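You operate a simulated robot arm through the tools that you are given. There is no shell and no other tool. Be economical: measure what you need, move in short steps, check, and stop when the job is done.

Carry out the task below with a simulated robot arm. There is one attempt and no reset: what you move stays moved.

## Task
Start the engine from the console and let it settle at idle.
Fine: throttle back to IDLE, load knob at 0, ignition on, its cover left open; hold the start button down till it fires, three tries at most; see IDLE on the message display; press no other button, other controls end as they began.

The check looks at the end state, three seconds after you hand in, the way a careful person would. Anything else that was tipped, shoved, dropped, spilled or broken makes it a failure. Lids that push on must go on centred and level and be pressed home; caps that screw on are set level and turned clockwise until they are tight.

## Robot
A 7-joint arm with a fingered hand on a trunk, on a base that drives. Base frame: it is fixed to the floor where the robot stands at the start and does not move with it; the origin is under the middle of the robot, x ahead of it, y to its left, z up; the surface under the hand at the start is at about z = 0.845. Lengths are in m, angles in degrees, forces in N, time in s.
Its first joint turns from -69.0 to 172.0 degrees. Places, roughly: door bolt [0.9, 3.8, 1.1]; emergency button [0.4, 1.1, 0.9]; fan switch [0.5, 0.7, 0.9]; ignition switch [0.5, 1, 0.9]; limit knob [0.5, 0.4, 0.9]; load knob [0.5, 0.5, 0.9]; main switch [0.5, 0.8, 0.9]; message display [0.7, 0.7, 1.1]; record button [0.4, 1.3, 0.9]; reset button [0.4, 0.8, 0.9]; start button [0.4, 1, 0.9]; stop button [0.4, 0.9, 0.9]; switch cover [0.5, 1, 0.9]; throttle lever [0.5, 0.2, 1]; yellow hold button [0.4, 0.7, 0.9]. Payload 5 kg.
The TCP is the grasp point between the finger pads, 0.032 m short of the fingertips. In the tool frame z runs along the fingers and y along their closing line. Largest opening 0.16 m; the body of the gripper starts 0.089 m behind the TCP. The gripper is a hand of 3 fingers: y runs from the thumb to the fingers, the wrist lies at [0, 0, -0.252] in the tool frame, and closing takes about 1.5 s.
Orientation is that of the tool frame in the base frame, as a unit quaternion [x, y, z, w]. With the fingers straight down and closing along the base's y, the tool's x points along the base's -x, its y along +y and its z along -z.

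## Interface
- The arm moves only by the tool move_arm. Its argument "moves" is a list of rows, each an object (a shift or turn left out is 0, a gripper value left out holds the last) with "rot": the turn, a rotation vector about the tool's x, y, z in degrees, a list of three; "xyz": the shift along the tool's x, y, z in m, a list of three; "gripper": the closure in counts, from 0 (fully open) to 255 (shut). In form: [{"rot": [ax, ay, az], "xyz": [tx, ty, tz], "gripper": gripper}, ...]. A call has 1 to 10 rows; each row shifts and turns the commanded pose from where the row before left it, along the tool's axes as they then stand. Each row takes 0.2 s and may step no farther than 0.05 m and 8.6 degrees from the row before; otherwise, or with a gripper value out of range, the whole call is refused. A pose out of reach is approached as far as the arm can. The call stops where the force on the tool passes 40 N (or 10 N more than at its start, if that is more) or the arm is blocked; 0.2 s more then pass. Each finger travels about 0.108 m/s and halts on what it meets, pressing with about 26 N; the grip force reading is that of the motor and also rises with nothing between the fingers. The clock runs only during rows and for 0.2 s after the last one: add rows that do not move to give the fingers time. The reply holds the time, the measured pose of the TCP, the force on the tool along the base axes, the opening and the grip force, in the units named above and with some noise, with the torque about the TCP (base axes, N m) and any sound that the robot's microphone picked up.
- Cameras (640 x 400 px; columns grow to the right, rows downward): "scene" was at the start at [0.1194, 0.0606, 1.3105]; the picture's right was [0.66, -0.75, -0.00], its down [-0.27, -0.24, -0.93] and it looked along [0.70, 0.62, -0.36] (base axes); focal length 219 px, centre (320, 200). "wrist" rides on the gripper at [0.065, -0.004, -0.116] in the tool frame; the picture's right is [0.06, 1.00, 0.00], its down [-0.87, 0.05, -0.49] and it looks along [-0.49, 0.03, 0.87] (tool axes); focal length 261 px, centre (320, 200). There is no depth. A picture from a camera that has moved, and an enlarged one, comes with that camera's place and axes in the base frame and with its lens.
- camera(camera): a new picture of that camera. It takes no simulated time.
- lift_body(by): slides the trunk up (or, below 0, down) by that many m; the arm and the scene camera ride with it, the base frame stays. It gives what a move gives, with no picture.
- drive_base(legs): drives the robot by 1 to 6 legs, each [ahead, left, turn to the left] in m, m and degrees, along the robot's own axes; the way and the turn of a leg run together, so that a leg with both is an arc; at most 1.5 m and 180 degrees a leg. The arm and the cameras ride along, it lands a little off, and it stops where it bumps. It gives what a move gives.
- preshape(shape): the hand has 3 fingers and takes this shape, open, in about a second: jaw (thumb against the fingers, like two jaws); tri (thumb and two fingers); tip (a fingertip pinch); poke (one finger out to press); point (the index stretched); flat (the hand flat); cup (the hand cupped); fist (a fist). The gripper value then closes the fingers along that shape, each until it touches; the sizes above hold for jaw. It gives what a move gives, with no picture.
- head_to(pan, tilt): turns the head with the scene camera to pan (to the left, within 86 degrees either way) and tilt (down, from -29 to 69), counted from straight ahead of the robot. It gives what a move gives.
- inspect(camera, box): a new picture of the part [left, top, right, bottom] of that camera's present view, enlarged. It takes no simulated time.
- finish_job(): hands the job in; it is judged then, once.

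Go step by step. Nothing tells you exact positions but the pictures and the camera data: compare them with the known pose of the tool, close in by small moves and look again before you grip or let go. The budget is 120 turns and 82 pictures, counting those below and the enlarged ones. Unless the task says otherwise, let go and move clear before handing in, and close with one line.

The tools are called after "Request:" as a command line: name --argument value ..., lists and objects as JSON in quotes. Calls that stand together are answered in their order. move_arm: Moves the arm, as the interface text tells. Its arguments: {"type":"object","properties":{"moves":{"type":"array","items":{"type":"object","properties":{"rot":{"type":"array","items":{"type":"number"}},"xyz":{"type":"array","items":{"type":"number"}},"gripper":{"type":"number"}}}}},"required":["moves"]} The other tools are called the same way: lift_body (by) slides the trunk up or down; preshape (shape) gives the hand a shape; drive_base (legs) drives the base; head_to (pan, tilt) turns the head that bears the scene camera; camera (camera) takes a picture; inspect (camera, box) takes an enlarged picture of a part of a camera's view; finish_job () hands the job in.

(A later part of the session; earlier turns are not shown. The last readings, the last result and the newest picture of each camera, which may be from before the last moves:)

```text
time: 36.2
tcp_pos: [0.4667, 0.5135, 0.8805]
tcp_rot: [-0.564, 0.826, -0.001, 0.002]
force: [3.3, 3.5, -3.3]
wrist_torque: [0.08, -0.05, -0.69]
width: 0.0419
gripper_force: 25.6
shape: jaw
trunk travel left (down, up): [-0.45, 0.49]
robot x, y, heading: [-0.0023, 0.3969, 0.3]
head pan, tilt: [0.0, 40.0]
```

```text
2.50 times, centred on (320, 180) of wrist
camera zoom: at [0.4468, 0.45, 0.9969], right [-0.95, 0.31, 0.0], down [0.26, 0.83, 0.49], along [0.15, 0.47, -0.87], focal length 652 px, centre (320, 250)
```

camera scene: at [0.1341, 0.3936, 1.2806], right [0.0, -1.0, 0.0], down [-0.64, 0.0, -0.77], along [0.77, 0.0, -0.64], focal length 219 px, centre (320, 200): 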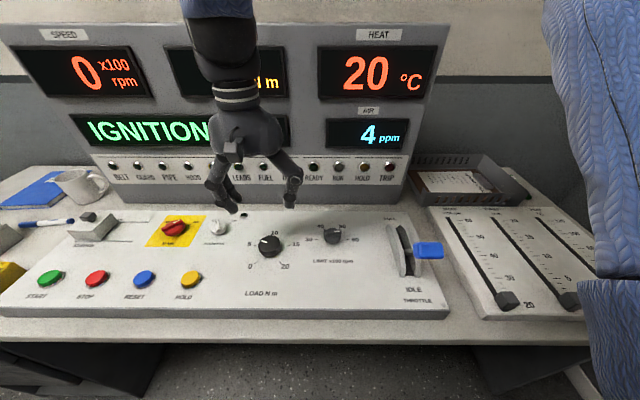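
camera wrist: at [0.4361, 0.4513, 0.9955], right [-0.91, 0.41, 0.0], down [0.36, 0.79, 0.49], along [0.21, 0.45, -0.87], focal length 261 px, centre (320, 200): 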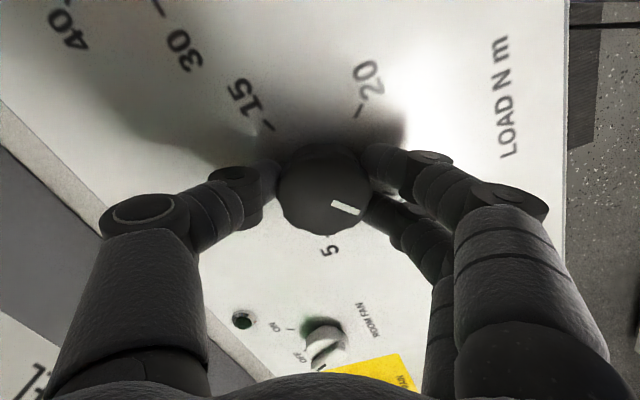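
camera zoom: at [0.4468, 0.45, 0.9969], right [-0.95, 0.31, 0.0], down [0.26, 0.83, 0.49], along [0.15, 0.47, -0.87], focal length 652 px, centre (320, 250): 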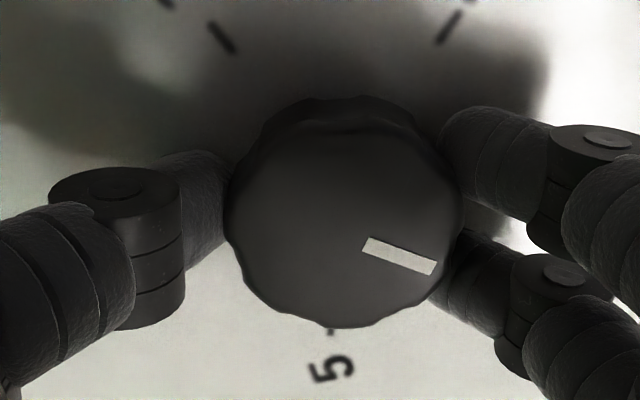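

The torque rose to 0.7 N·m, which looks like the end stop, and the pointer direction computes to about 141°. I release, rise and verify.

Request:
move_arm --moves '[{"gripper": 110}, {}, {}, {}, {"xyz": [0, 0, -0.02]}, {"xyz": [0, 0, -0.05]}, {"xyz": [0, 0, -0.05]}, {"xyz": [0, 0, -0.05]}]'

Request:
inspect --camera "scene" --box '[220, 200, 320, 280]'

Request:
inspect --camera "wrist" --box '[220, 0, 460, 180]'

```text
time: 38.0
tcp_pos: [0.4646, 0.5128, 1.0512]
tcp_rot: [-0.563, 0.826, -0.001, 0.003]
force: [-0.5, 0.7, 1.3]
wrist_torque: [-0.02, -0.03, -0.01]
width: 0.0904
gripper_force: 0.0
shape: jaw
trunk travel left (down, up): [-0.45, 0.49]
robot x, y, heading: [0.0038, 0.3915, 0.2]
head pan, tilt: [0.0, 40.0]
```

```text
5.00 times, centred on (270, 240) of scene
camera zoom: at [0.1329, 0.3934, 1.2806], right [0.0, -1.0, 0.0], down [-0.64, 0.0, -0.77], along [0.77, 0.0, -0.64], focal length 1097 px, centre (570, 0)
```

zoom: 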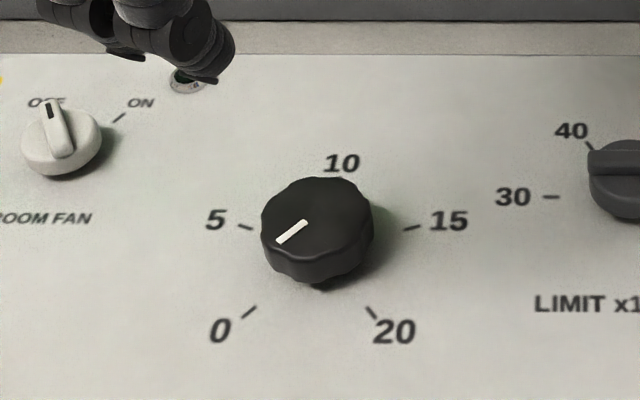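

```text
2.22 times, centred on (340, 90) of wrist
camera zoom: at [0.4443, 0.4497, 1.1676], right [-0.95, 0.31, 0.0], down [0.26, 0.83, 0.49], along [0.15, 0.47, -0.87], focal length 579 px, centre (276, 444)
```

zoom: 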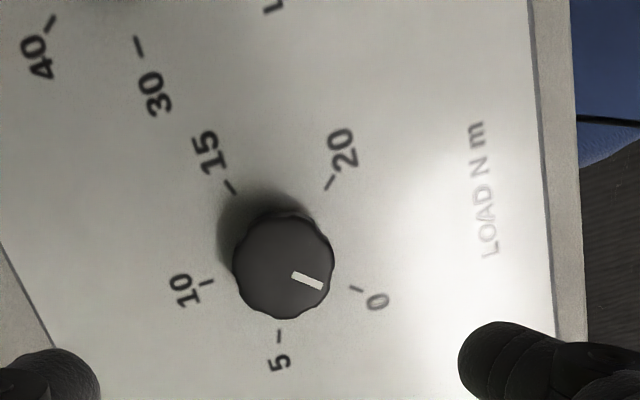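

The pointer now lies near the 0 tick. To be certain it rests on its stop, I'll do one more gentle grip and counter-clockwise twist.

Request:
move_arm --moves '[{"rot": [0, 0, 8]}, {"rot": [0, 0, 6], "xyz": [-0.002, -0.002, 0]}, {"xyz": [0, 0, 0.048]}, {"xyz": [0, 0, 0.048]}, {"xyz": [0, 0, 0.048]}, {"xyz": [0, 0, 0.027]}, {"gripper": 255}, {}, {}, {}]'

Request:
move_arm --moves '[{"rot": [0, 0, -5]}, {}]'

Request:
move_arm --moves '[{"rot": [0, 0, -5]}, {}]'

Request:
inspect --camera "wrist" --box '[220, 100, 420, 260]'

```text
time: 40.2
tcp_pos: [0.4663, 0.5147, 0.8787]
tcp_rot: [-0.458, 0.889, -0.001, 0.001]
force: [0.1, 1.5, -4.4]
wrist_torque: [-0.02, -0.05, -0.02]
width: 0.0414
gripper_force: 25.2
shape: jaw
trunk travel left (down, up): [-0.45, 0.49]
robot x, y, heading: [-0.0028, 0.3919, 0.3]
head pan, tilt: [0.0, 40.0]
```

```text
time: 40.8
tcp_pos: [0.4687, 0.5155, 0.8797]
tcp_rot: [-0.496, 0.868, -0.002, 0.002]
force: [1.5, 7.2, -4.8]
wrist_torque: [0.13, -0.08, -1.01]
width: 0.0411
gripper_force: 26.1
shape: jaw
trunk travel left (down, up): [-0.45, 0.49]
robot x, y, heading: [0.0003, 0.3922, 0.3]
head pan, tilt: [0.0, 40.0]
```

```text
time: 41.4
tcp_pos: [0.4688, 0.5161, 0.8789]
tcp_rot: [-0.536, 0.844, -0.001, 0.001]
force: [8.9, 25.4, -2.1]
wrist_torque: [0.47, -0.26, -1.16]
width: 0.0406
gripper_force: 26.3
shape: jaw
trunk travel left (down, up): [-0.45, 0.49]
robot x, y, heading: [-0.0022, 0.3959, 0.4]
head pan, tilt: [0.0, 40.0]
```

```text
2.50 times, centred on (320, 180) of wrist
camera zoom: at [0.4442, 0.4545, 0.9957], right [-0.93, 0.37, 0.0], down [0.32, 0.81, 0.49], along [0.19, 0.46, -0.87], focal length 652 px, centre (320, 250)
```

zoom: 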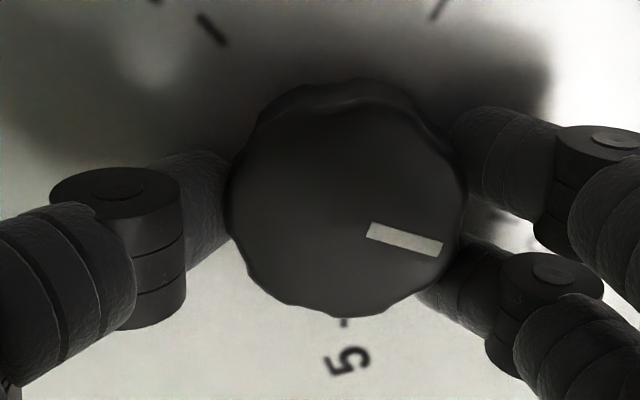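

The torque exceeds 1 N·m and the fingers slip, so the knob is on its 0 stop. I release, rise, and turn the hand back straight.

Request:
move_arm --moves '[{"rot": [0, 0, 4]}, {"gripper": 100}, {}, {}, {}, {"xyz": [0, 0, -0.02]}, {"xyz": [0, 0, -0.05]}, {"xyz": [0, 0, -0.05]}, {"xyz": [0, 0, -0.05]}, {"xyz": [0, 0, -0.05]}]'

Request:
move_arm --moves '[{"rot": [0, 0, 8.5]}, {"rot": [0, 0, 8.5]}, {"rot": [0, 0, 8.5]}, {"rot": [0, 0, 8.5]}, {"rot": [0, 0, 8.5]}, {"rot": [0, 0, 8.5]}, {"rot": [0, 0, 8.5]}]'

Request:
inspect --camera "scene" --box '[220, 200, 320, 280]'

```text
time: 43.6
tcp_pos: [0.4673, 0.5143, 1.1]
tcp_rot: [-0.505, 0.863, -0.002, 0.002]
force: [-0.4, 0.5, 0.1]
wrist_torque: [-0.01, -0.03, -0.01]
width: 0.0971
gripper_force: 0.1
shape: jaw
trunk travel left (down, up): [-0.45, 0.49]
robot x, y, heading: [-0.0021, 0.3899, 0.1]
head pan, tilt: [0.0, 40.0]
```

```text
time: 45.2
tcp_pos: [0.4677, 0.514, 1.0997]
tcp_rot: [-0.009, 1.0, 0.0, 0.002]
force: [0.0, 0.0, -0.1]
wrist_torque: [0.02, 0.02, 0.0]
width: 0.097
gripper_force: 0.0
shape: jaw
trunk travel left (down, up): [-0.45, 0.49]
robot x, y, heading: [-0.0004, 0.3935, 0.1]
head pan, tilt: [0.0, 40.0]
```

```text
5.00 times, centred on (270, 240) of scene
camera zoom: at [0.1341, 0.3933, 1.2806], right [0.0, -1.0, 0.0], down [-0.64, 0.0, -0.77], along [0.77, 0.0, -0.64], focal length 1097 px, centre (570, 0)
```

zoom: 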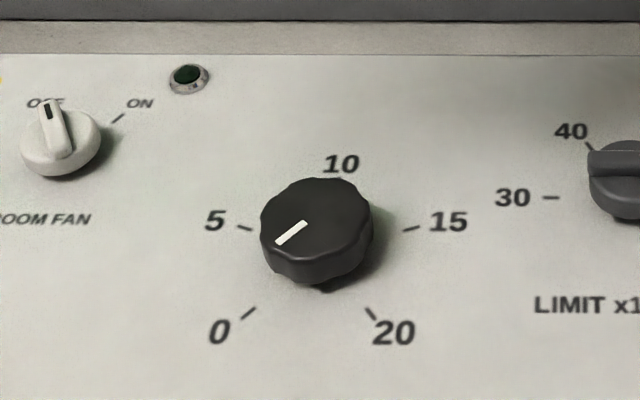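

The load knob is at its 0 stop. Next I drive left to face the ignition switch and start button.

Request:
drive_base --legs '[[0, 0.45, 0]]'

Request:
head_to --pan 10 --tilt 42

Request:
camera --camera "scene"

Request:
camera --camera "wrist"

```text
time: 47.9
tcp_pos: [0.4656, 0.9604, 1.0997]
tcp_rot: [-0.011, 1.0, 0.0, 0.002]
force: [-0.1, 0.1, 0.3]
wrist_torque: [-0.04, 0.01, -0.03]
width: 0.0968
gripper_force: 0.1
shape: jaw
trunk travel left (down, up): [-0.45, 0.49]
robot x, y, heading: [-0.0026, 0.8396, 0.2]
head pan, tilt: [0.0, 40.0]
```

```text
time: 48.6
tcp_pos: [0.4654, 0.9595, 1.0979]
tcp_rot: [-0.011, 1.0, 0.0, 0.001]
force: [0.7, 1.4, -0.2]
wrist_torque: [0.01, 0.0, -0.01]
width: 0.097
gripper_force: 0.1
shape: jaw
trunk travel left (down, up): [-0.45, 0.49]
robot x, y, heading: [-0.0001, 0.8385, 0.5]
head pan, tilt: [10.0, 42.0]
```

```text
39 pictures are left
camera scene: at [0.1292, 0.8524, 1.2777], right [0.18, -0.98, 0.0], down [-0.66, -0.12, -0.74], along [0.73, 0.13, -0.67], focal length 219 px, centre (320, 200)
```

scene: 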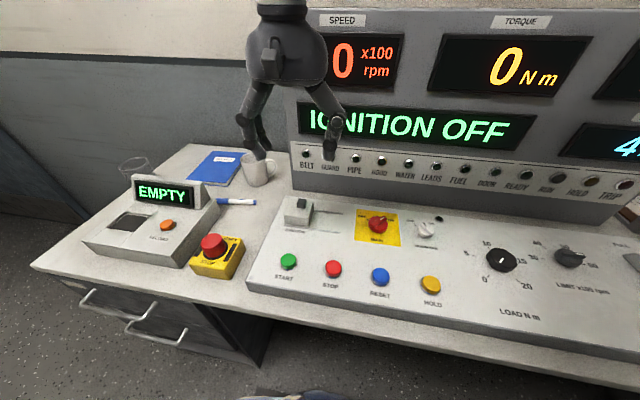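

```text
38 pictures are left
camera wrist: at [0.3999, 0.9528, 1.2155], right [-0.08, 1.0, 0.0], down [0.87, 0.07, 0.49], along [0.49, 0.04, -0.87], focal length 261 px, centre (320, 200)
```

wrist: 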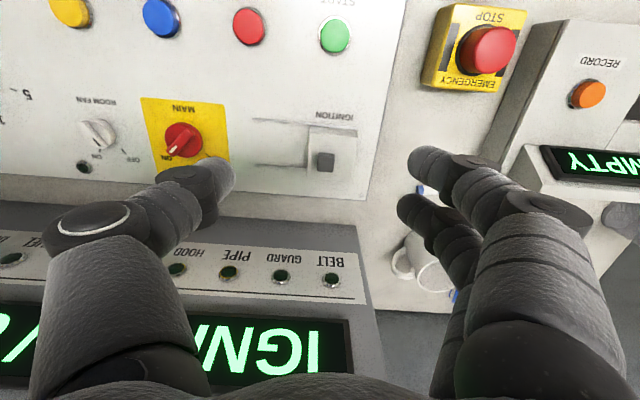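

Request:
inspect --camera "scene" --box '[260, 180, 420, 280]'

Request:
inspect --camera "wrist" --box '[230, 80, 390, 200]'

```text
4.00 times, centred on (340, 230) of scene
camera zoom: at [0.1292, 0.8524, 1.2777], right [0.18, -0.98, 0.0], down [-0.66, -0.12, -0.74], along [0.73, 0.13, -0.67], focal length 878 px, centre (240, 80)
```

zoom: 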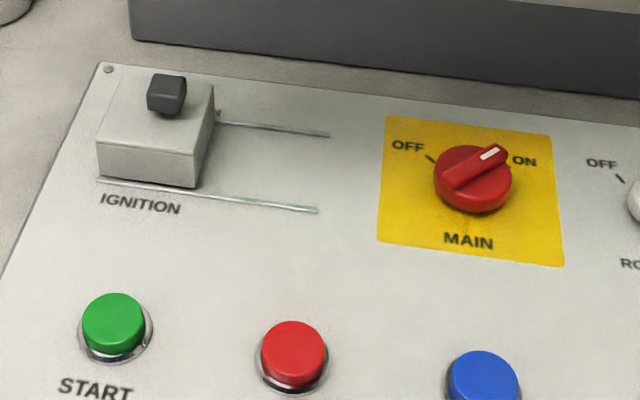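

```text
3.33 times, centred on (310, 140) of wrist
camera zoom: at [0.3999, 0.9528, 1.2155], right [-0.08, 1.0, 0.0], down [0.87, 0.07, 0.49], along [0.49, 0.04, -0.87], focal length 869 px, centre (353, 400)
```

zoom: 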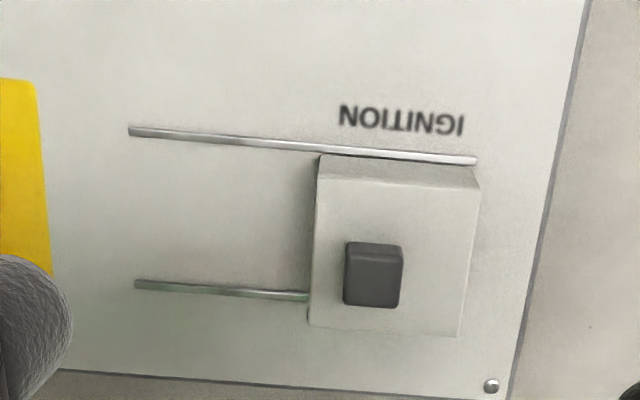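

The cover slides on two rails toward −y and has a small handle at about (0.531, 0.972, 0.88). Main is ON. I'll grip the handle from above and slide it, so I move over it first.

Request:
move_arm --moves '[{"xyz": [-0.033, 0.006, 0], "gripper": 140}, {"xyz": [-0.033, 0.006, 0]}, {"xyz": [0, 0, 0.045]}, {"xyz": [0, 0, 0.045]}, {"xyz": [0, 0, 0.045]}, {"xyz": [0, 0, 0.02]}]'

Request:
inspect --camera "scene" --box '[240, 150, 400, 260]'

Request:
camera --camera "wrist"

```text
time: 50.0
tcp_pos: [0.5303, 0.9732, 0.9431]
tcp_rot: [-0.012, 1.0, 0.001, 0.001]
force: [0.0, -0.3, 0.5]
wrist_torque: [-0.02, 0.03, 0.0]
width: 0.0726
gripper_force: 0.1
shape: jaw
trunk travel left (down, up): [-0.45, 0.49]
robot x, y, heading: [-0.0014, 0.8369, 0.3]
head pan, tilt: [10.0, 42.0]
```

```text
3.64 times, centred on (320, 205) of scene
camera zoom: at [0.1293, 0.8524, 1.2777], right [0.18, -0.98, 0.0], down [-0.66, -0.12, -0.74], along [0.73, 0.13, -0.67], focal length 798 px, centre (320, 182)
```

zoom: 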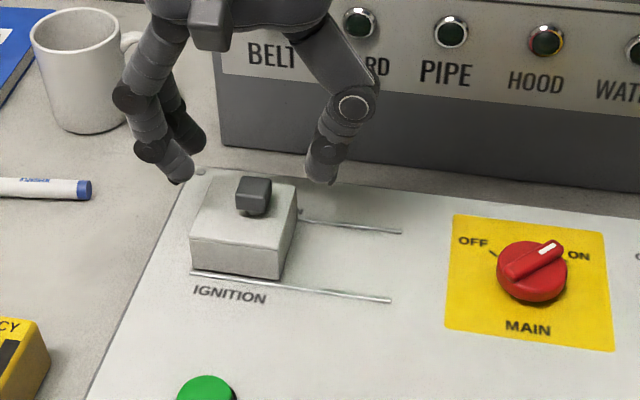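

```text
34 pictures are left
camera wrist: at [0.4657, 0.9668, 1.0604], right [-0.08, 1.0, 0.0], down [0.87, 0.07, 0.49], along [0.49, 0.04, -0.87], focal length 261 px, centre (320, 200)
```

wrist: 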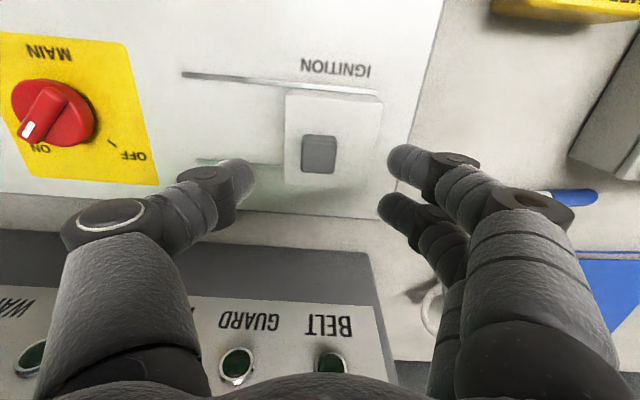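

The hand is centred on the handle. I lower so the tips sit beside it just above the box top, then close.

Request:
move_arm --moves '[{"xyz": [0, -0.001, 0.02]}, {"xyz": [0, 0, 0.013]}, {"gripper": 255}, {}, {}, {}, {}]'

Request:
inspect --camera "scene" --box '[240, 150, 400, 260]'

```text
time: 51.6
tcp_pos: [0.533, 0.9725, 0.9124]
tcp_rot: [-0.01, 1.0, 0.001, 0.002]
force: [6.2, 2.1, 28.3]
wrist_torque: [0.77, -0.16, -0.2]
width: 0.0425
gripper_force: 25.7
shape: jaw
trunk travel left (down, up): [-0.45, 0.49]
robot x, y, heading: [-0.0093, 0.8391, 0.5]
head pan, tilt: [10.0, 42.0]
```

```text
3.64 times, centred on (320, 205) of scene
camera zoom: at [0.1283, 0.8522, 1.278], right [0.18, -0.98, 0.0], down [-0.66, -0.12, -0.74], along [0.73, 0.13, -0.67], focal length 798 px, centre (320, 182)
```

zoom: 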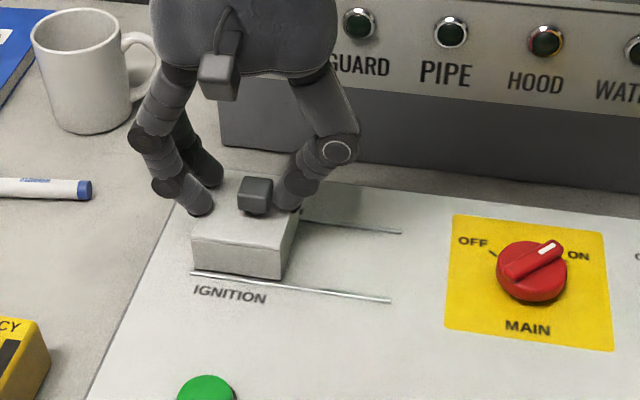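

The fingertips pressed on the box top before closing on the handle. I'll raise by 1 cm and let them close.

Request:
move_arm --moves '[{"xyz": [0, 0, -0.01]}, {}, {}, {}]'

Request:
inspect --camera "scene" --box '[240, 150, 400, 260]'

```text
time: 52.6
tcp_pos: [0.5337, 0.9719, 0.9213]
tcp_rot: [-0.012, 1.0, -0.001, 0.002]
force: [-0.8, -15.0, -11.4]
wrist_torque: [-0.14, 0.04, -0.03]
width: 0.0279
gripper_force: 26.2
shape: jaw
trunk travel left (down, up): [-0.45, 0.49]
robot x, y, heading: [-0.0027, 0.84, 0.7]
head pan, tilt: [10.0, 42.0]
```

```text
3.64 times, centred on (320, 205) of scene
camera zoom: at [0.1295, 0.8513, 1.2775], right [0.18, -0.98, 0.0], down [-0.66, -0.12, -0.74], along [0.73, 0.13, -0.67], focal length 798 px, centre (320, 182)
```

zoom: 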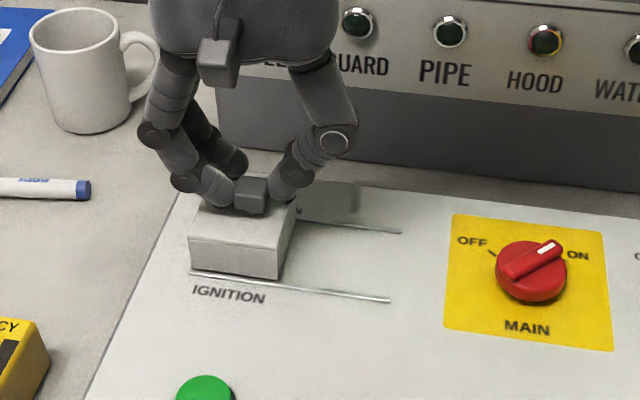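

The handle is gripped at 28 mm wide. Now I slide toward −y along the rails in small steps.

Request:
move_arm --moves '[{"xyz": [0, -0.01, 0]}, {"xyz": [0, -0.012, 0]}, {"xyz": [0, -0.012, 0]}, {"xyz": [0, -0.012, 0]}, {"xyz": [0, -0.012, 0]}]'

Request:
inspect --camera "scene" --box '[240, 150, 400, 260]'

```text
time: 53.8
tcp_pos: [0.5325, 0.9149, 0.9208]
tcp_rot: [-0.011, 1.0, 0.0, 0.002]
force: [-2.6, -0.5, 5.5]
wrist_torque: [0.16, 0.14, -0.13]
width: 0.0287
gripper_force: 25.8
shape: jaw
trunk travel left (down, up): [-0.45, 0.49]
robot x, y, heading: [0.0032, 0.835, 0.5]
head pan, tilt: [10.0, 42.0]
```

```text
3.64 times, centred on (320, 205) of scene
camera zoom: at [0.1288, 0.8521, 1.2777], right [0.18, -0.98, 0.0], down [-0.66, -0.12, -0.74], along [0.73, 0.13, -0.67], focal length 798 px, centre (320, 182)
```

zoom: 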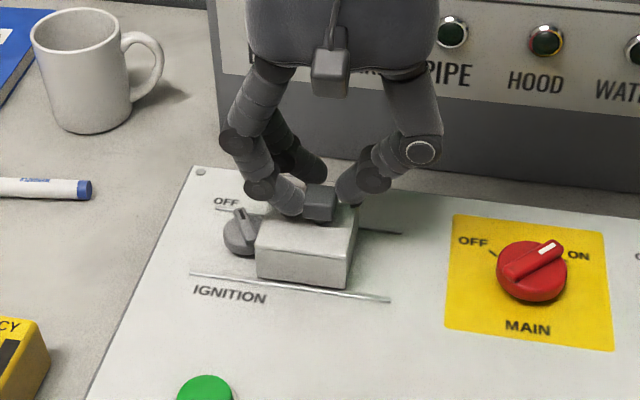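

It slides well and uncovers a rotary ignition switch at OFF. I continue to the end of the rails.

Request:
move_arm --moves '[{"xyz": [0, -0.01, 0]}, {"xyz": [0, -0.008, 0]}, {"xyz": [0, -0.008, 0]}, {"xyz": [0, -0.006, 0]}, {"xyz": [0, -0.006, 0]}]'

Request:
inspect --camera "scene" --box '[240, 150, 400, 260]'

```text
time: 55.0
tcp_pos: [0.5342, 0.8783, 0.9228]
tcp_rot: [-0.012, 1.0, 0.002, 0.003]
force: [-5.1, 15.5, 9.0]
wrist_torque: [0.54, 0.23, -0.08]
width: 0.0301
gripper_force: 26.1
shape: jaw
trunk travel left (down, up): [-0.45, 0.49]
robot x, y, heading: [-0.0011, 0.8404, 0.4]
head pan, tilt: [10.0, 42.0]
```

```text
3.64 times, centred on (320, 205) of scene
camera zoom: at [0.1285, 0.8535, 1.2778], right [0.18, -0.98, 0.0], down [-0.66, -0.12, -0.74], along [0.73, 0.13, -0.67], focal length 798 px, centre (320, 182)
```

zoom: 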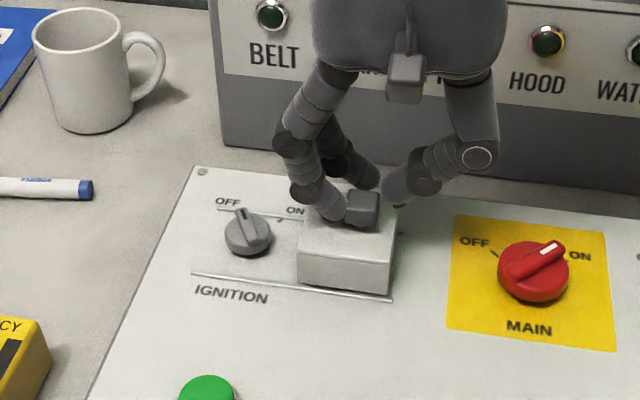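

The cover is at the end of its rails and fully open; the ignition needs a clockwise turn from OFF to ON. I release the handle, rise and look from above.

Request:
move_arm --moves '[{"gripper": 150}, {}, {}, {"xyz": [0, 0, -0.03]}, {"xyz": [0, 0, -0.05]}, {"xyz": [0, 0.045, 0]}, {"xyz": [0, 0.045, 0]}]'

Request:
camera --camera "wrist"

Request:
inspect --camera "scene" --box '[260, 180, 360, 260]'

```text
time: 56.6
tcp_pos: [0.5295, 0.9663, 1.0014]
tcp_rot: [-0.01, 1.0, 0.0, 0.002]
force: [0.5, -0.2, 0.5]
wrist_torque: [-0.03, -0.04, -0.02]
width: 0.0659
gripper_force: 0.0
shape: jaw
trunk travel left (down, up): [-0.45, 0.49]
robot x, y, heading: [-0.0021, 0.8362, 0.3]
head pan, tilt: [10.0, 42.0]
```

```text
29 pictures are left
camera wrist: at [0.4648, 0.9596, 1.1175], right [-0.08, 1.0, 0.0], down [0.87, 0.07, 0.49], along [0.49, 0.04, -0.87], focal length 261 px, centre (320, 200)
```

wrist: 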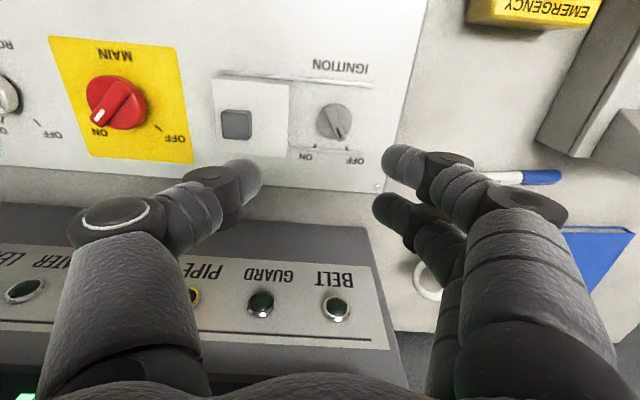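

```text
5.00 times, centred on (310, 220) of scene
camera zoom: at [0.1289, 0.8529, 1.2777], right [0.18, -0.98, 0.0], down [-0.66, -0.12, -0.74], along [0.73, 0.13, -0.67], focal length 1097 px, centre (370, 100)
```

zoom: 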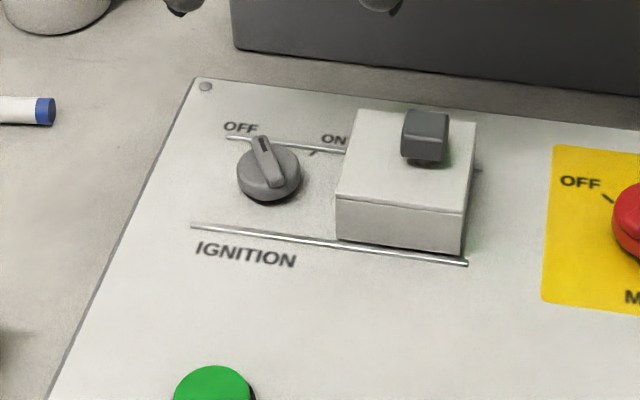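

The ignition switch is a ridged knob centred at about (0.518, 0.976), with OFF about 28° left of straight ahead and ON about 32° right. I'll align the hand across the ridge and lower part way.

Request:
move_arm --moves '[{"xyz": [0.0115, 0.0097, 0]}, {"rot": [0, 0, -7]}, {"rot": [0, 0, -7]}, {"rot": [0, 0, -7]}, {"rot": [0, 0, -7]}, {"xyz": [0, 0, 0.045]}, {"xyz": [0, 0, 0.03]}]'

Request:
camera --camera "wrist"

Request:
inspect --camera "scene" --box '[250, 160, 370, 260]'

```text
time: 58.2
tcp_pos: [0.5204, 0.9763, 0.926]
tcp_rot: [-0.253, 0.967, 0.0, 0.002]
force: [0.9, 0.2, -0.2]
wrist_torque: [0.01, 0.02, 0.0]
width: 0.0655
gripper_force: 0.0
shape: jaw
trunk travel left (down, up): [-0.45, 0.49]
robot x, y, heading: [-0.0024, 0.8379, 0.4]
head pan, tilt: [10.0, 42.0]
```

```text
27 pictures are left
camera wrist: at [0.4643, 0.9394, 1.042], right [-0.54, 0.84, 0.0], down [0.73, 0.47, 0.49], along [0.42, 0.27, -0.87], focal length 261 px, centre (320, 200)
```

wrist: 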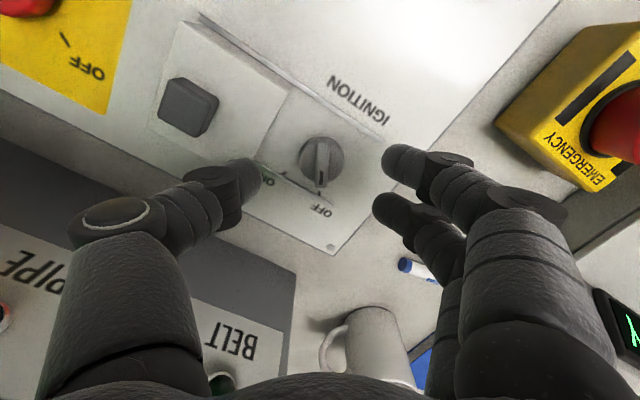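

```text
4.00 times, centred on (310, 210) of scene
camera zoom: at [0.1294, 0.8524, 1.2778], right [0.18, -0.98, 0.0], down [-0.66, -0.12, -0.74], along [0.73, 0.13, -0.67], focal length 878 px, centre (360, 160)
```

zoom: 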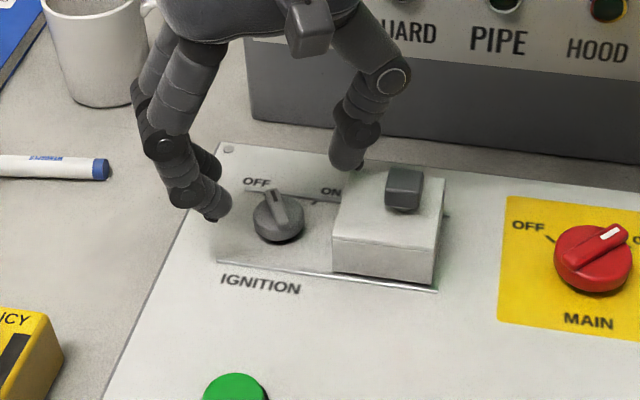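

The hand is aligned with the ridge and centred. I narrow the opening to clear the cover, lower beside the knob, and close.

Request:
move_arm --moves '[{"gripper": 176}, {}, {"xyz": [0, 0, 0.025]}, {"xyz": [0, 0, 0.018]}, {}]'

Request:
inspect --camera "scene" --box '[250, 160, 370, 260]'

```text
time: 59.0
tcp_pos: [0.5212, 0.9771, 0.9146]
tcp_rot: [-0.252, 0.968, 0.0, 0.006]
force: [-0.2, -1.5, 25.2]
wrist_torque: [-0.94, -0.35, 0.01]
width: 0.0509
gripper_force: 0.0
shape: jaw
trunk travel left (down, up): [-0.45, 0.49]
robot x, y, heading: [-0.0005, 0.8371, 0.5]
head pan, tilt: [10.0, 42.0]
stopped in row 3: the force on the tool passed its limit at 61 N (the readings are from after the stop); the commanded pose is now the measured one
```

```text
4.00 times, centred on (310, 210) of scene
camera zoom: at [0.1281, 0.8521, 1.2783], right [0.18, -0.98, 0.0], down [-0.66, -0.12, -0.74], along [0.73, 0.13, -0.67], focal length 878 px, centre (360, 160)
```

zoom: 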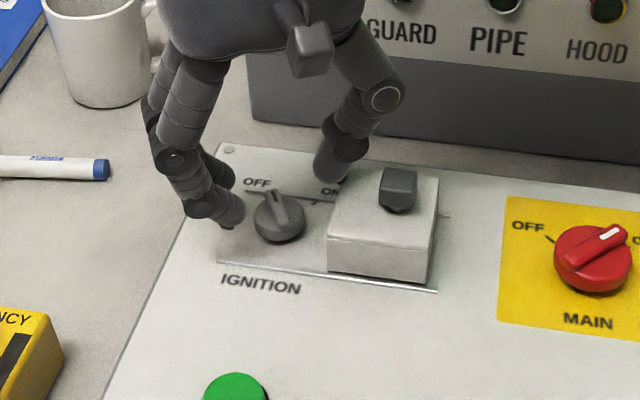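

The thumb landed on the edge of the cover and nudged it slightly. I'll rise, turn the hand so it closes front-to-back (clear of the cover), and look again.

Request:
move_arm --moves '[{"xyz": [0, 0, -0.045]}, {"rot": [0, 0, -7.6]}, {"rot": [0, 0, -7.6]}, {"rot": [0, 0, -7.6]}, {"rot": [0, 0, -7.6]}, {"rot": [0, 0, -7.6]}, {"rot": [0, 0, -7.6]}, {"rot": [0, 0, -7.6]}, {"rot": [0, 0, -7.6]}]'

Request:
camera --camera "wrist"

```text
time: 61.0
tcp_pos: [0.5215, 0.9774, 0.9567]
tcp_rot: [0.708, -0.707, 0.001, -0.004]
force: [-0.6, 0.9, -0.5]
wrist_torque: [-0.01, 0.02, 0.01]
width: 0.0499
gripper_force: 0.0
shape: jaw
trunk travel left (down, up): [-0.45, 0.49]
robot x, y, heading: [-0.0012, 0.837, 0.4]
head pan, tilt: [10.0, 42.0]
```

```text
24 pictures are left
camera wrist: at [0.5245, 0.9097, 1.0736], right [-1.0, -0.06, -0.01], down [-0.06, 0.87, 0.49], along [-0.02, 0.49, -0.87], focal length 261 px, centre (320, 200)
```

wrist: 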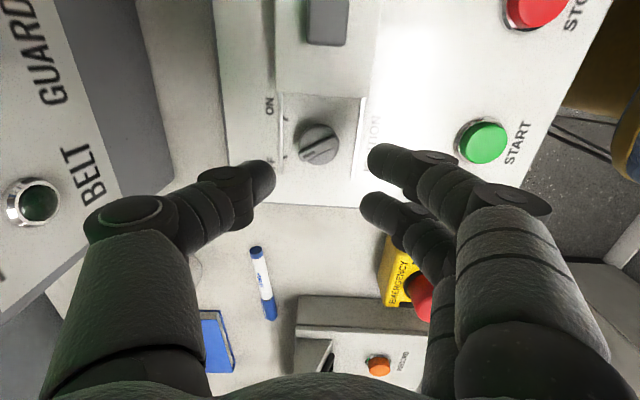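

Front-to-back closing is clear of the cover, with the knob centred between the fingers. I lower to the rim and grip.

Request:
move_arm --moves '[{"xyz": [0, -0.001, 0.04]}, {"xyz": [0, 0, 0.026]}, {"xyz": [0, 0, 0.009]}, {"gripper": 255}, {}, {}, {}]'

Request:
camera --camera "wrist"

```text
time: 62.6
tcp_pos: [0.5223, 0.9756, 0.8821]
tcp_rot: [-0.707, 0.707, -0.002, 0.004]
force: [0.5, -3.9, -3.7]
wrist_torque: [-0.05, -0.04, -0.03]
width: 0.0216
gripper_force: 26.2
shape: jaw
trunk travel left (down, up): [-0.45, 0.49]
robot x, y, heading: [-0.0019, 0.8366, 0.3]
head pan, tilt: [10.0, 42.0]
```

```text
23 pictures are left
camera wrist: at [0.5263, 0.9094, 0.9987], right [-1.0, -0.06, -0.01], down [-0.06, 0.87, 0.49], along [-0.02, 0.49, -0.87], focal length 261 px, centre (320, 200)
```

wrist: 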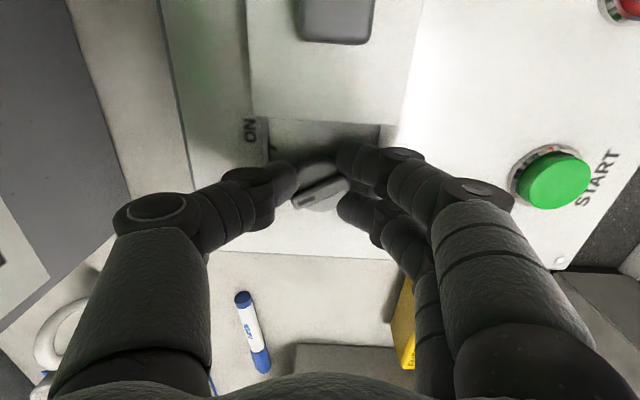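

Something is gripped at 22 mm, with the ridge between thumb and fingers. I'll turn clockwise in small steps and watch.

Request:
move_arm --moves '[{"rot": [0, 0, 7]}, {"rot": [0, 0, 7]}, {"rot": [0, 0, 7]}, {}]'

Request:
inspect --camera "wrist" --box '[220, 90, 420, 250]'

```text
time: 63.6
tcp_pos: [0.5223, 0.9769, 0.8837]
tcp_rot: [-0.566, 0.824, -0.001, 0.004]
force: [-8.2, -6.3, -6.1]
wrist_torque: [-0.15, 0.14, 0.03]
width: 0.0208
gripper_force: 26.4
shape: jaw
trunk travel left (down, up): [-0.45, 0.49]
robot x, y, heading: [-0.0033, 0.8363, 0.4]
head pan, tilt: [10.0, 42.0]
```

```text
2.50 times, centred on (320, 170) of wrist
camera zoom: at [0.5021, 0.9123, 0.9988], right [-0.95, 0.3, -0.01], down [0.26, 0.83, 0.5], along [0.15, 0.47, -0.87], focal length 652 px, centre (320, 275)
```

zoom: 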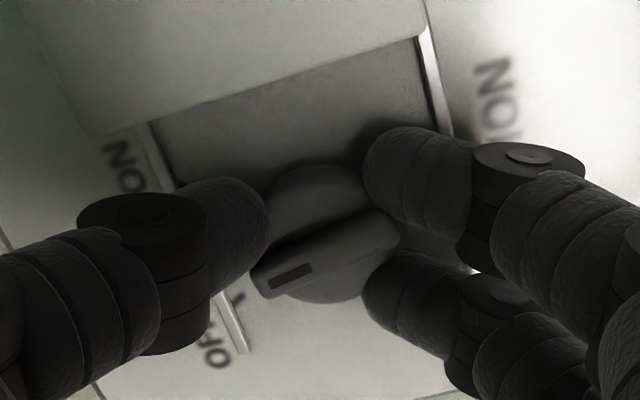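

The ridge is nested between thumb and fingers and turns along. I'll continue clockwise.

Request:
move_arm --moves '[{"rot": [0, 0, 7]}, {"rot": [0, 0, 7]}, {"rot": [0, 0, 6]}, {}]'

Request:
inspect --camera "wrist" --box '[220, 90, 420, 250]'

Request:
camera --camera "scene"

```text
time: 64.6
tcp_pos: [0.5224, 0.9766, 0.8823]
tcp_rot: [-0.414, 0.91, 0.001, 0.005]
force: [-17.1, -7.6, -5.8]
wrist_torque: [-0.16, 0.36, 0.02]
width: 0.0211
gripper_force: 26.4
shape: jaw
trunk travel left (down, up): [-0.45, 0.49]
robot x, y, heading: [-0.0056, 0.8385, 0.3]
head pan, tilt: [10.0, 42.0]
```

```text
2.50 times, centred on (320, 170) of wrist
camera zoom: at [0.4813, 0.9231, 0.9986], right [-0.79, 0.61, 0.0], down [0.53, 0.69, 0.5], along [0.31, 0.39, -0.87], focal length 652 px, centre (320, 275)
```

zoom: 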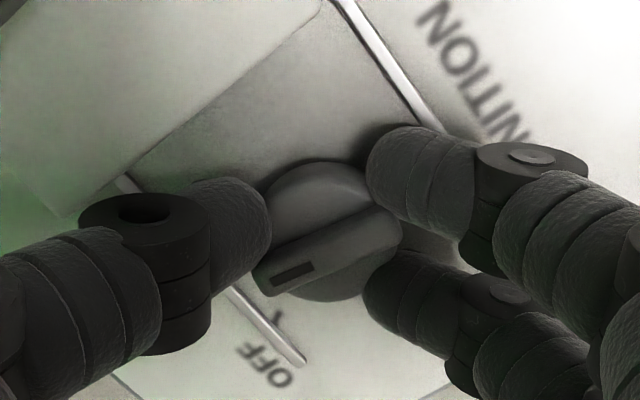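

```text
20 pictures are left
camera scene: at [0.1284, 0.8519, 1.2777], right [0.18, -0.98, 0.0], down [-0.66, -0.12, -0.74], along [0.73, 0.13, -0.67], focal length 219 px, centre (320, 200)
```

scene: 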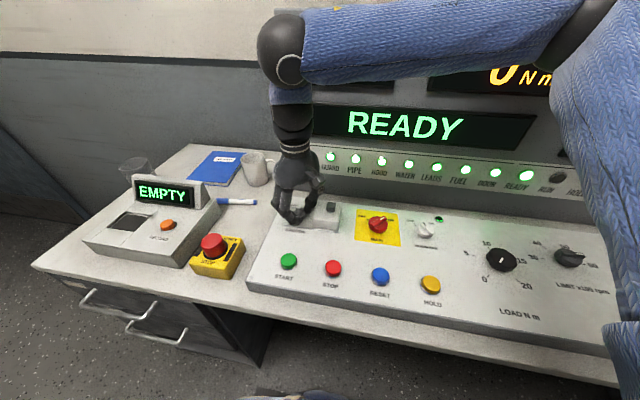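

The display reads READY, so ignition is on. I'll turn a bit more to reach the ON mark or its stop.

Request:
move_arm --moves '[{"rot": [0, 0, 6]}, {"rot": [0, 0, 6]}, {}]'

Request:
inspect --camera "wrist" --box '[220, 90, 420, 250]'

```text
time: 65.4
tcp_pos: [0.5231, 0.9786, 0.8837]
tcp_rot: [-0.317, 0.948, 0.001, 0.005]
force: [-16.5, -1.1, -1.6]
wrist_torque: [-0.62, 0.31, 0.58]
width: 0.0204
gripper_force: 25.7
shape: jaw
trunk travel left (down, up): [-0.45, 0.49]
robot x, y, heading: [-0.0055, 0.8386, 0.7]
head pan, tilt: [10.0, 42.0]
```

```text
2.50 times, centred on (320, 170) of wrist
camera zoom: at [0.4716, 0.9331, 0.9989], right [-0.65, 0.76, 0.0], down [0.66, 0.56, 0.5], along [0.38, 0.32, -0.87], focal length 652 px, centre (320, 275)
```

zoom: 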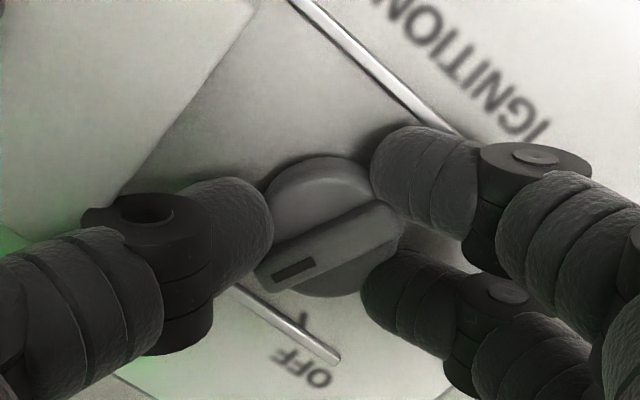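

The torque rose, so it is near the stop or touching the cover. I release, rise and check the pointer.

Request:
move_arm --moves '[{"rot": [0, 0, -3]}, {"gripper": 176}, {}, {}, {"xyz": [0, 0, -0.03]}, {"xyz": [0, 0, -0.05]}, {"xyz": [0, 0.045, 0]}, {"xyz": [0, 0.045, 0]}]'

Request:
inspect --camera "scene" --box '[270, 190, 350, 250]'

```text
time: 67.2
tcp_pos: [0.4649, 1.045, 0.9627]
tcp_rot: [-0.341, 0.94, 0.0, 0.005]
force: [0.2, 0.0, 0.5]
wrist_torque: [0.01, 0.0, 0.02]
width: 0.0497
gripper_force: 0.1
shape: jaw
trunk travel left (down, up): [-0.45, 0.49]
robot x, y, heading: [0.0009, 0.84, 0.3]
head pan, tilt: [10.0, 42.0]
```

```text
6.67 times, centred on (310, 220) of scene
camera zoom: at [0.1287, 0.8529, 1.2778], right [0.18, -0.98, 0.0], down [-0.66, -0.12, -0.74], along [0.73, 0.13, -0.67], focal length 1463 px, centre (387, 67)
```

zoom: 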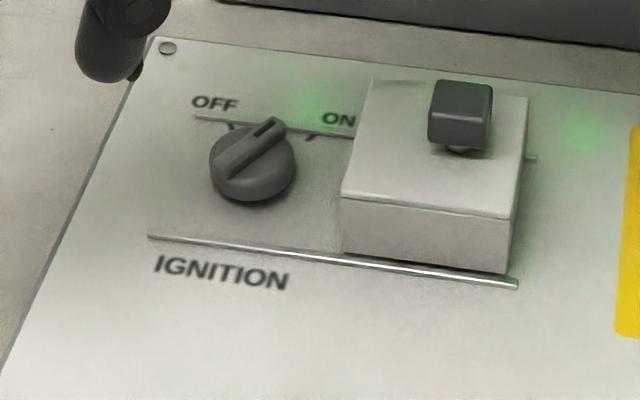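

By rays, the ignition pointer is at −27°, matching the ON tick, and the cover is open at the rail end. Next I shape the poke finger, turn the hand so the curled fingers face me, and back the base a little for reach.

Request:
move_arm --moves '[{"xyz": [0, 0, -0.045]}, {"xyz": [0, 0, -0.045]}, {"rot": [0, 0, -8]}, {"rot": [0, 0, -8]}, {"rot": [0, 0, -8]}, {"rot": [0, 0, -8]}, {"rot": [0, 0, -8]}, {"rot": [0, 0, -8]}, {"rot": [0, 0, -2]}]'

Request:
preshape --shape "poke"

Request:
drive_base --legs '[[-0.1, 0, 0]]'

```text
time: 69.2
tcp_pos: [0.4638, 1.0463, 1.052]
tcp_rot: [0.708, -0.706, 0.002, -0.004]
force: [-0.2, 0.0, -0.2]
wrist_torque: [0.02, 0.0, -0.01]
width: 0.0493
gripper_force: 0.1
shape: jaw
trunk travel left (down, up): [-0.45, 0.49]
robot x, y, heading: [-0.0034, 0.841, 0.4]
head pan, tilt: [10.0, 42.0]
```

```text
time: 70.1
tcp_pos: [0.4629, 1.0465, 1.0527]
tcp_rot: [-0.707, 0.707, -0.002, 0.004]
force: [0.2, -0.4, 0.0]
wrist_torque: [0.01, 0.02, -0.01]
width: 0.0001
gripper_force: 0.2
shape: poke
trunk travel left (down, up): [-0.45, 0.49]
robot x, y, heading: [-0.0013, 0.8403, 0.4]
head pan, tilt: [10.0, 42.0]
```

```text
time: 71.3
tcp_pos: [0.362, 1.0447, 1.0532]
tcp_rot: [-0.707, 0.707, -0.003, 0.005]
force: [-0.6, 0.3, -0.6]
wrist_torque: [-0.02, -0.07, -0.01]
width: 0.0
gripper_force: 0.0
shape: poke
trunk travel left (down, up): [-0.45, 0.49]
robot x, y, heading: [-0.101, 0.8399, 0.4]
head pan, tilt: [10.0, 42.0]
```

I move above the START button (about 0.379, 0.967) with the tip held well above it.

Request:
move_arm --moves '[{"xyz": [0.04, -0.013, 0]}, {"xyz": [0.04, -0.013, 0]}, {"xyz": [0, 0, 0.045]}, {"xyz": [0, 0, 0.045]}, {"xyz": [0, 0, 0.025]}]'

Request:
camera --camera "wrist"

Request:
camera --camera "scene"

```text
time: 72.5
tcp_pos: [0.3897, 0.9641, 0.9361]
tcp_rot: [-0.707, 0.707, -0.002, 0.005]
force: [0.4, -0.6, 0.3]
wrist_torque: [-0.01, 0.01, 0.01]
width: 0.0001
gripper_force: 0.0
shape: poke
trunk travel left (down, up): [-0.45, 0.49]
robot x, y, heading: [-0.1022, 0.8398, 0.3]
head pan, tilt: [10.0, 42.0]
```

```text
17 pictures are left
camera wrist: at [0.3932, 0.8976, 1.0535], right [-1.0, -0.06, -0.01], down [-0.06, 0.87, 0.49], along [-0.02, 0.49, -0.87], focal length 261 px, centre (320, 200)
```

wrist: 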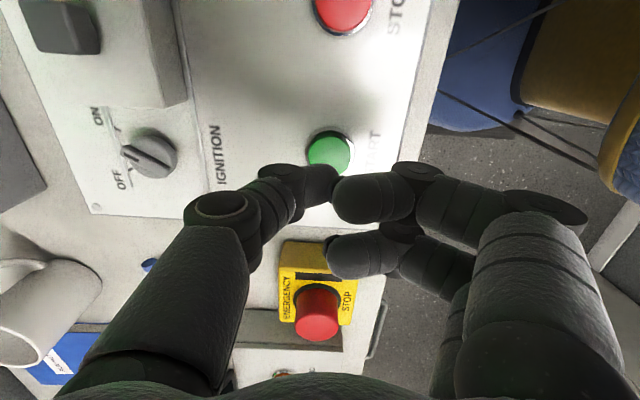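

```text
16 pictures are left
camera scene: at [0.029, 0.8516, 1.2777], right [0.18, -0.98, 0.0], down [-0.66, -0.12, -0.74], along [0.73, 0.13, -0.67], focal length 219 px, centre (320, 200)
```

scene: 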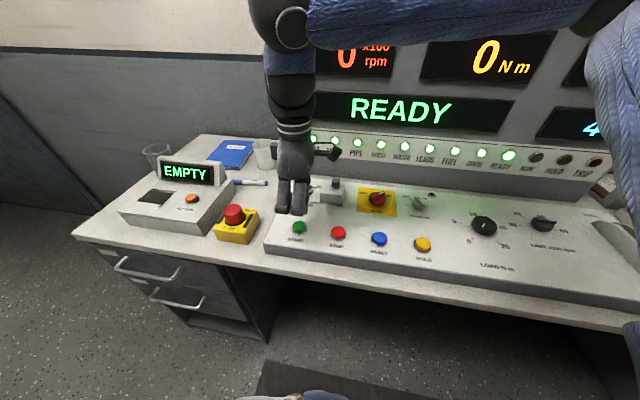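

The tip is over the START button, within a few millimetres. I lower it to just above.

Request:
move_arm --moves '[{"xyz": [0.003, 0.001, 0.025]}, {"xyz": [0, 0, 0.015]}, {}]'

Request:
inspect --camera "scene" --box '[240, 170, 360, 260]'

```text
time: 73.3
tcp_pos: [0.3893, 0.9617, 0.8977]
tcp_rot: [0.708, -0.707, 0.002, -0.005]
force: [0.1, -0.3, -0.5]
wrist_torque: [-0.02, 0.0, 0.01]
width: 0.0
gripper_force: 0.0
shape: poke
trunk travel left (down, up): [-0.45, 0.49]
robot x, y, heading: [-0.1011, 0.8425, 0.4]
head pan, tilt: [10.0, 42.0]
```

```text
4.44 times, centred on (300, 215) of scene
camera zoom: at [0.0287, 0.8517, 1.2777], right [0.18, -0.98, 0.0], down [-0.66, -0.12, -0.74], along [0.73, 0.13, -0.67], focal length 975 px, centre (409, 133)
```

zoom: 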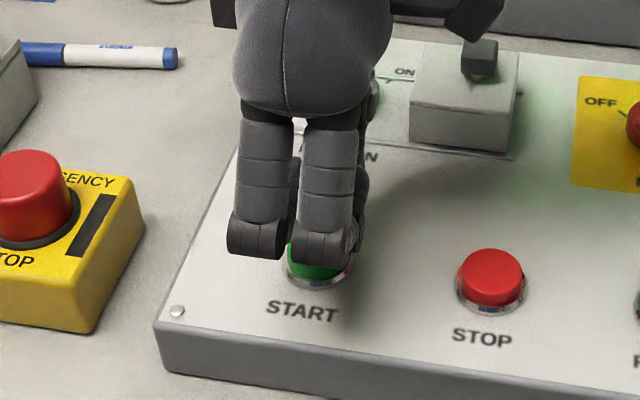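

The curled fingers hide the tip, but the lateral alignment is good. I approach contact in small steps.

Request:
move_arm --moves '[{"xyz": [0, 0, 0.007]}, {"xyz": [0, 0, 0.004]}]'

Request:
inspect --camera "wrist" --box '[240, 100, 440, 240]'

```text
time: 73.9
tcp_pos: [0.3905, 0.9623, 0.8863]
tcp_rot: [-0.706, 0.708, -0.002, 0.005]
force: [4.1, -1.3, 15.9]
wrist_torque: [0.06, -0.06, -0.03]
width: 0.0
gripper_force: 0.1
shape: poke
trunk travel left (down, up): [-0.45, 0.49]
robot x, y, heading: [-0.102, 0.8386, 0.4]
head pan, tilt: [10.0, 42.0]
heard: click
```

```text
2.86 times, centred on (340, 170) of wrist
camera zoom: at [0.393, 0.8949, 1.0034], right [-1.0, -0.06, -0.01], down [-0.06, 0.87, 0.49], along [-0.02, 0.49, -0.87], focal length 745 px, centre (263, 286)
```

zoom: 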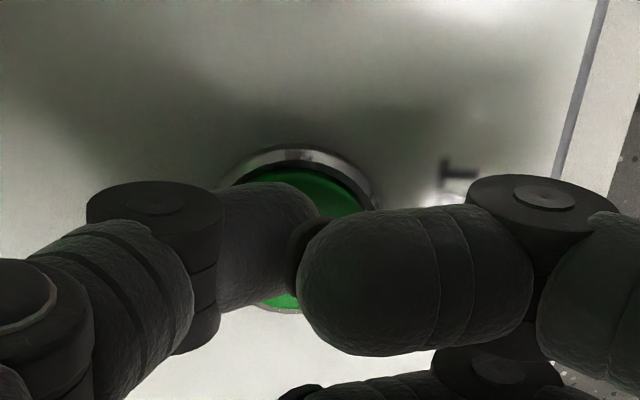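

It clicked and is pressed at 16 N. I hold it down and listen.

Request:
move_arm --moves '[{}, {}, {}, {}, {}]'

Request:
camera --camera "scene"

```text
time: 75.1
tcp_pos: [0.3889, 0.9625, 0.886]
tcp_rot: [-0.707, 0.707, -0.002, 0.004]
force: [6.9, 1.1, 21.4]
wrist_torque: [0.2, -0.17, -0.07]
width: 0.0
gripper_force: 0.1
shape: poke
trunk travel left (down, up): [-0.45, 0.49]
robot x, y, heading: [-0.1046, 0.8346, 0.5]
head pan, tilt: [10.0, 42.0]
```

```text
13 pictures are left
camera scene: at [0.0283, 0.8515, 1.2778], right [0.18, -0.98, 0.0], down [-0.66, -0.12, -0.74], along [0.73, 0.13, -0.67], focal length 219 px, centre (320, 200)
```

scene: 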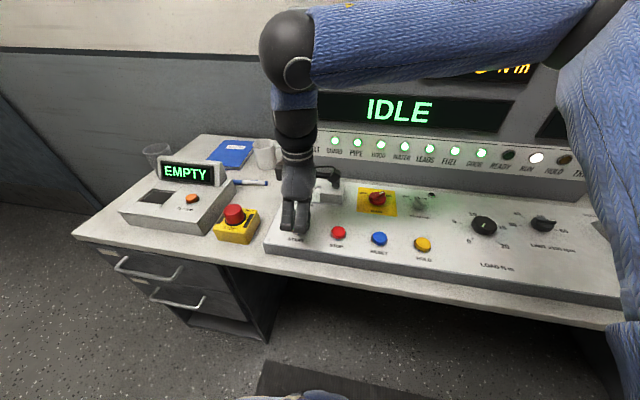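

The display reads IDLE and the RUN lamp is lit, so the engine has fired. I release the button and rise clear.

Request:
move_arm --moves '[{"xyz": [0, 0, -0.02]}, {"xyz": [0, 0, -0.04]}, {"xyz": [0, 0, -0.045]}, {"xyz": [0, 0, -0.045]}, {"xyz": [0, 0, -0.045]}, {"xyz": [0, 0, -0.045]}, {}, {}, {}]'

Request:
camera --camera "scene"

Request:
inspect --camera "scene" --box '[260, 160, 460, 270]'

```text
time: 77.1
tcp_pos: [0.3876, 0.9628, 1.1266]
tcp_rot: [0.707, -0.707, 0.002, -0.004]
force: [-0.2, -0.7, -0.2]
wrist_torque: [-0.01, 0.01, -0.01]
width: 0.0001
gripper_force: 0.2
shape: poke
trunk travel left (down, up): [-0.45, 0.49]
robot x, y, heading: [-0.1025, 0.8356, 0.3]
head pan, tilt: [10.0, 42.0]
```

```text
12 pictures are left
camera scene: at [0.0289, 0.8516, 1.2776], right [0.18, -0.98, 0.0], down [-0.66, -0.12, -0.74], along [0.73, 0.13, -0.67], focal length 219 px, centre (320, 200)
```

scene: 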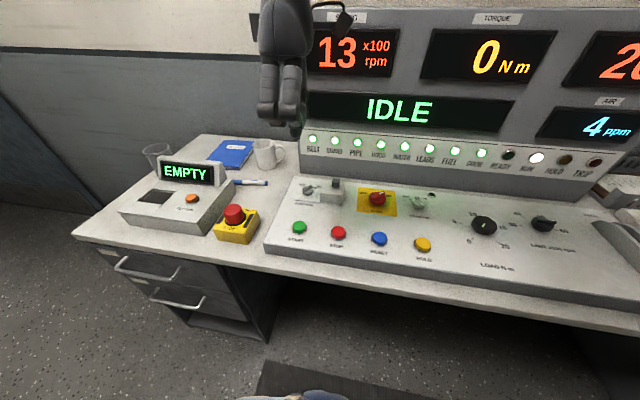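

```text
3.20 times, centred on (360, 215) of scene
camera zoom: at [0.0289, 0.8516, 1.2776], right [0.18, -0.98, 0.0], down [-0.66, -0.12, -0.74], along [0.73, 0.13, -0.67], focal length 702 px, centre (192, 152)
```

zoom: 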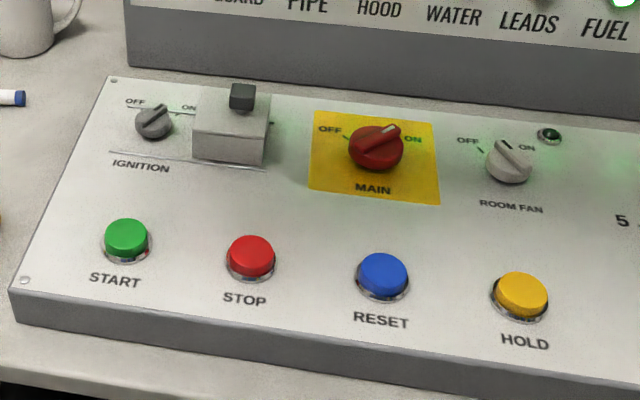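

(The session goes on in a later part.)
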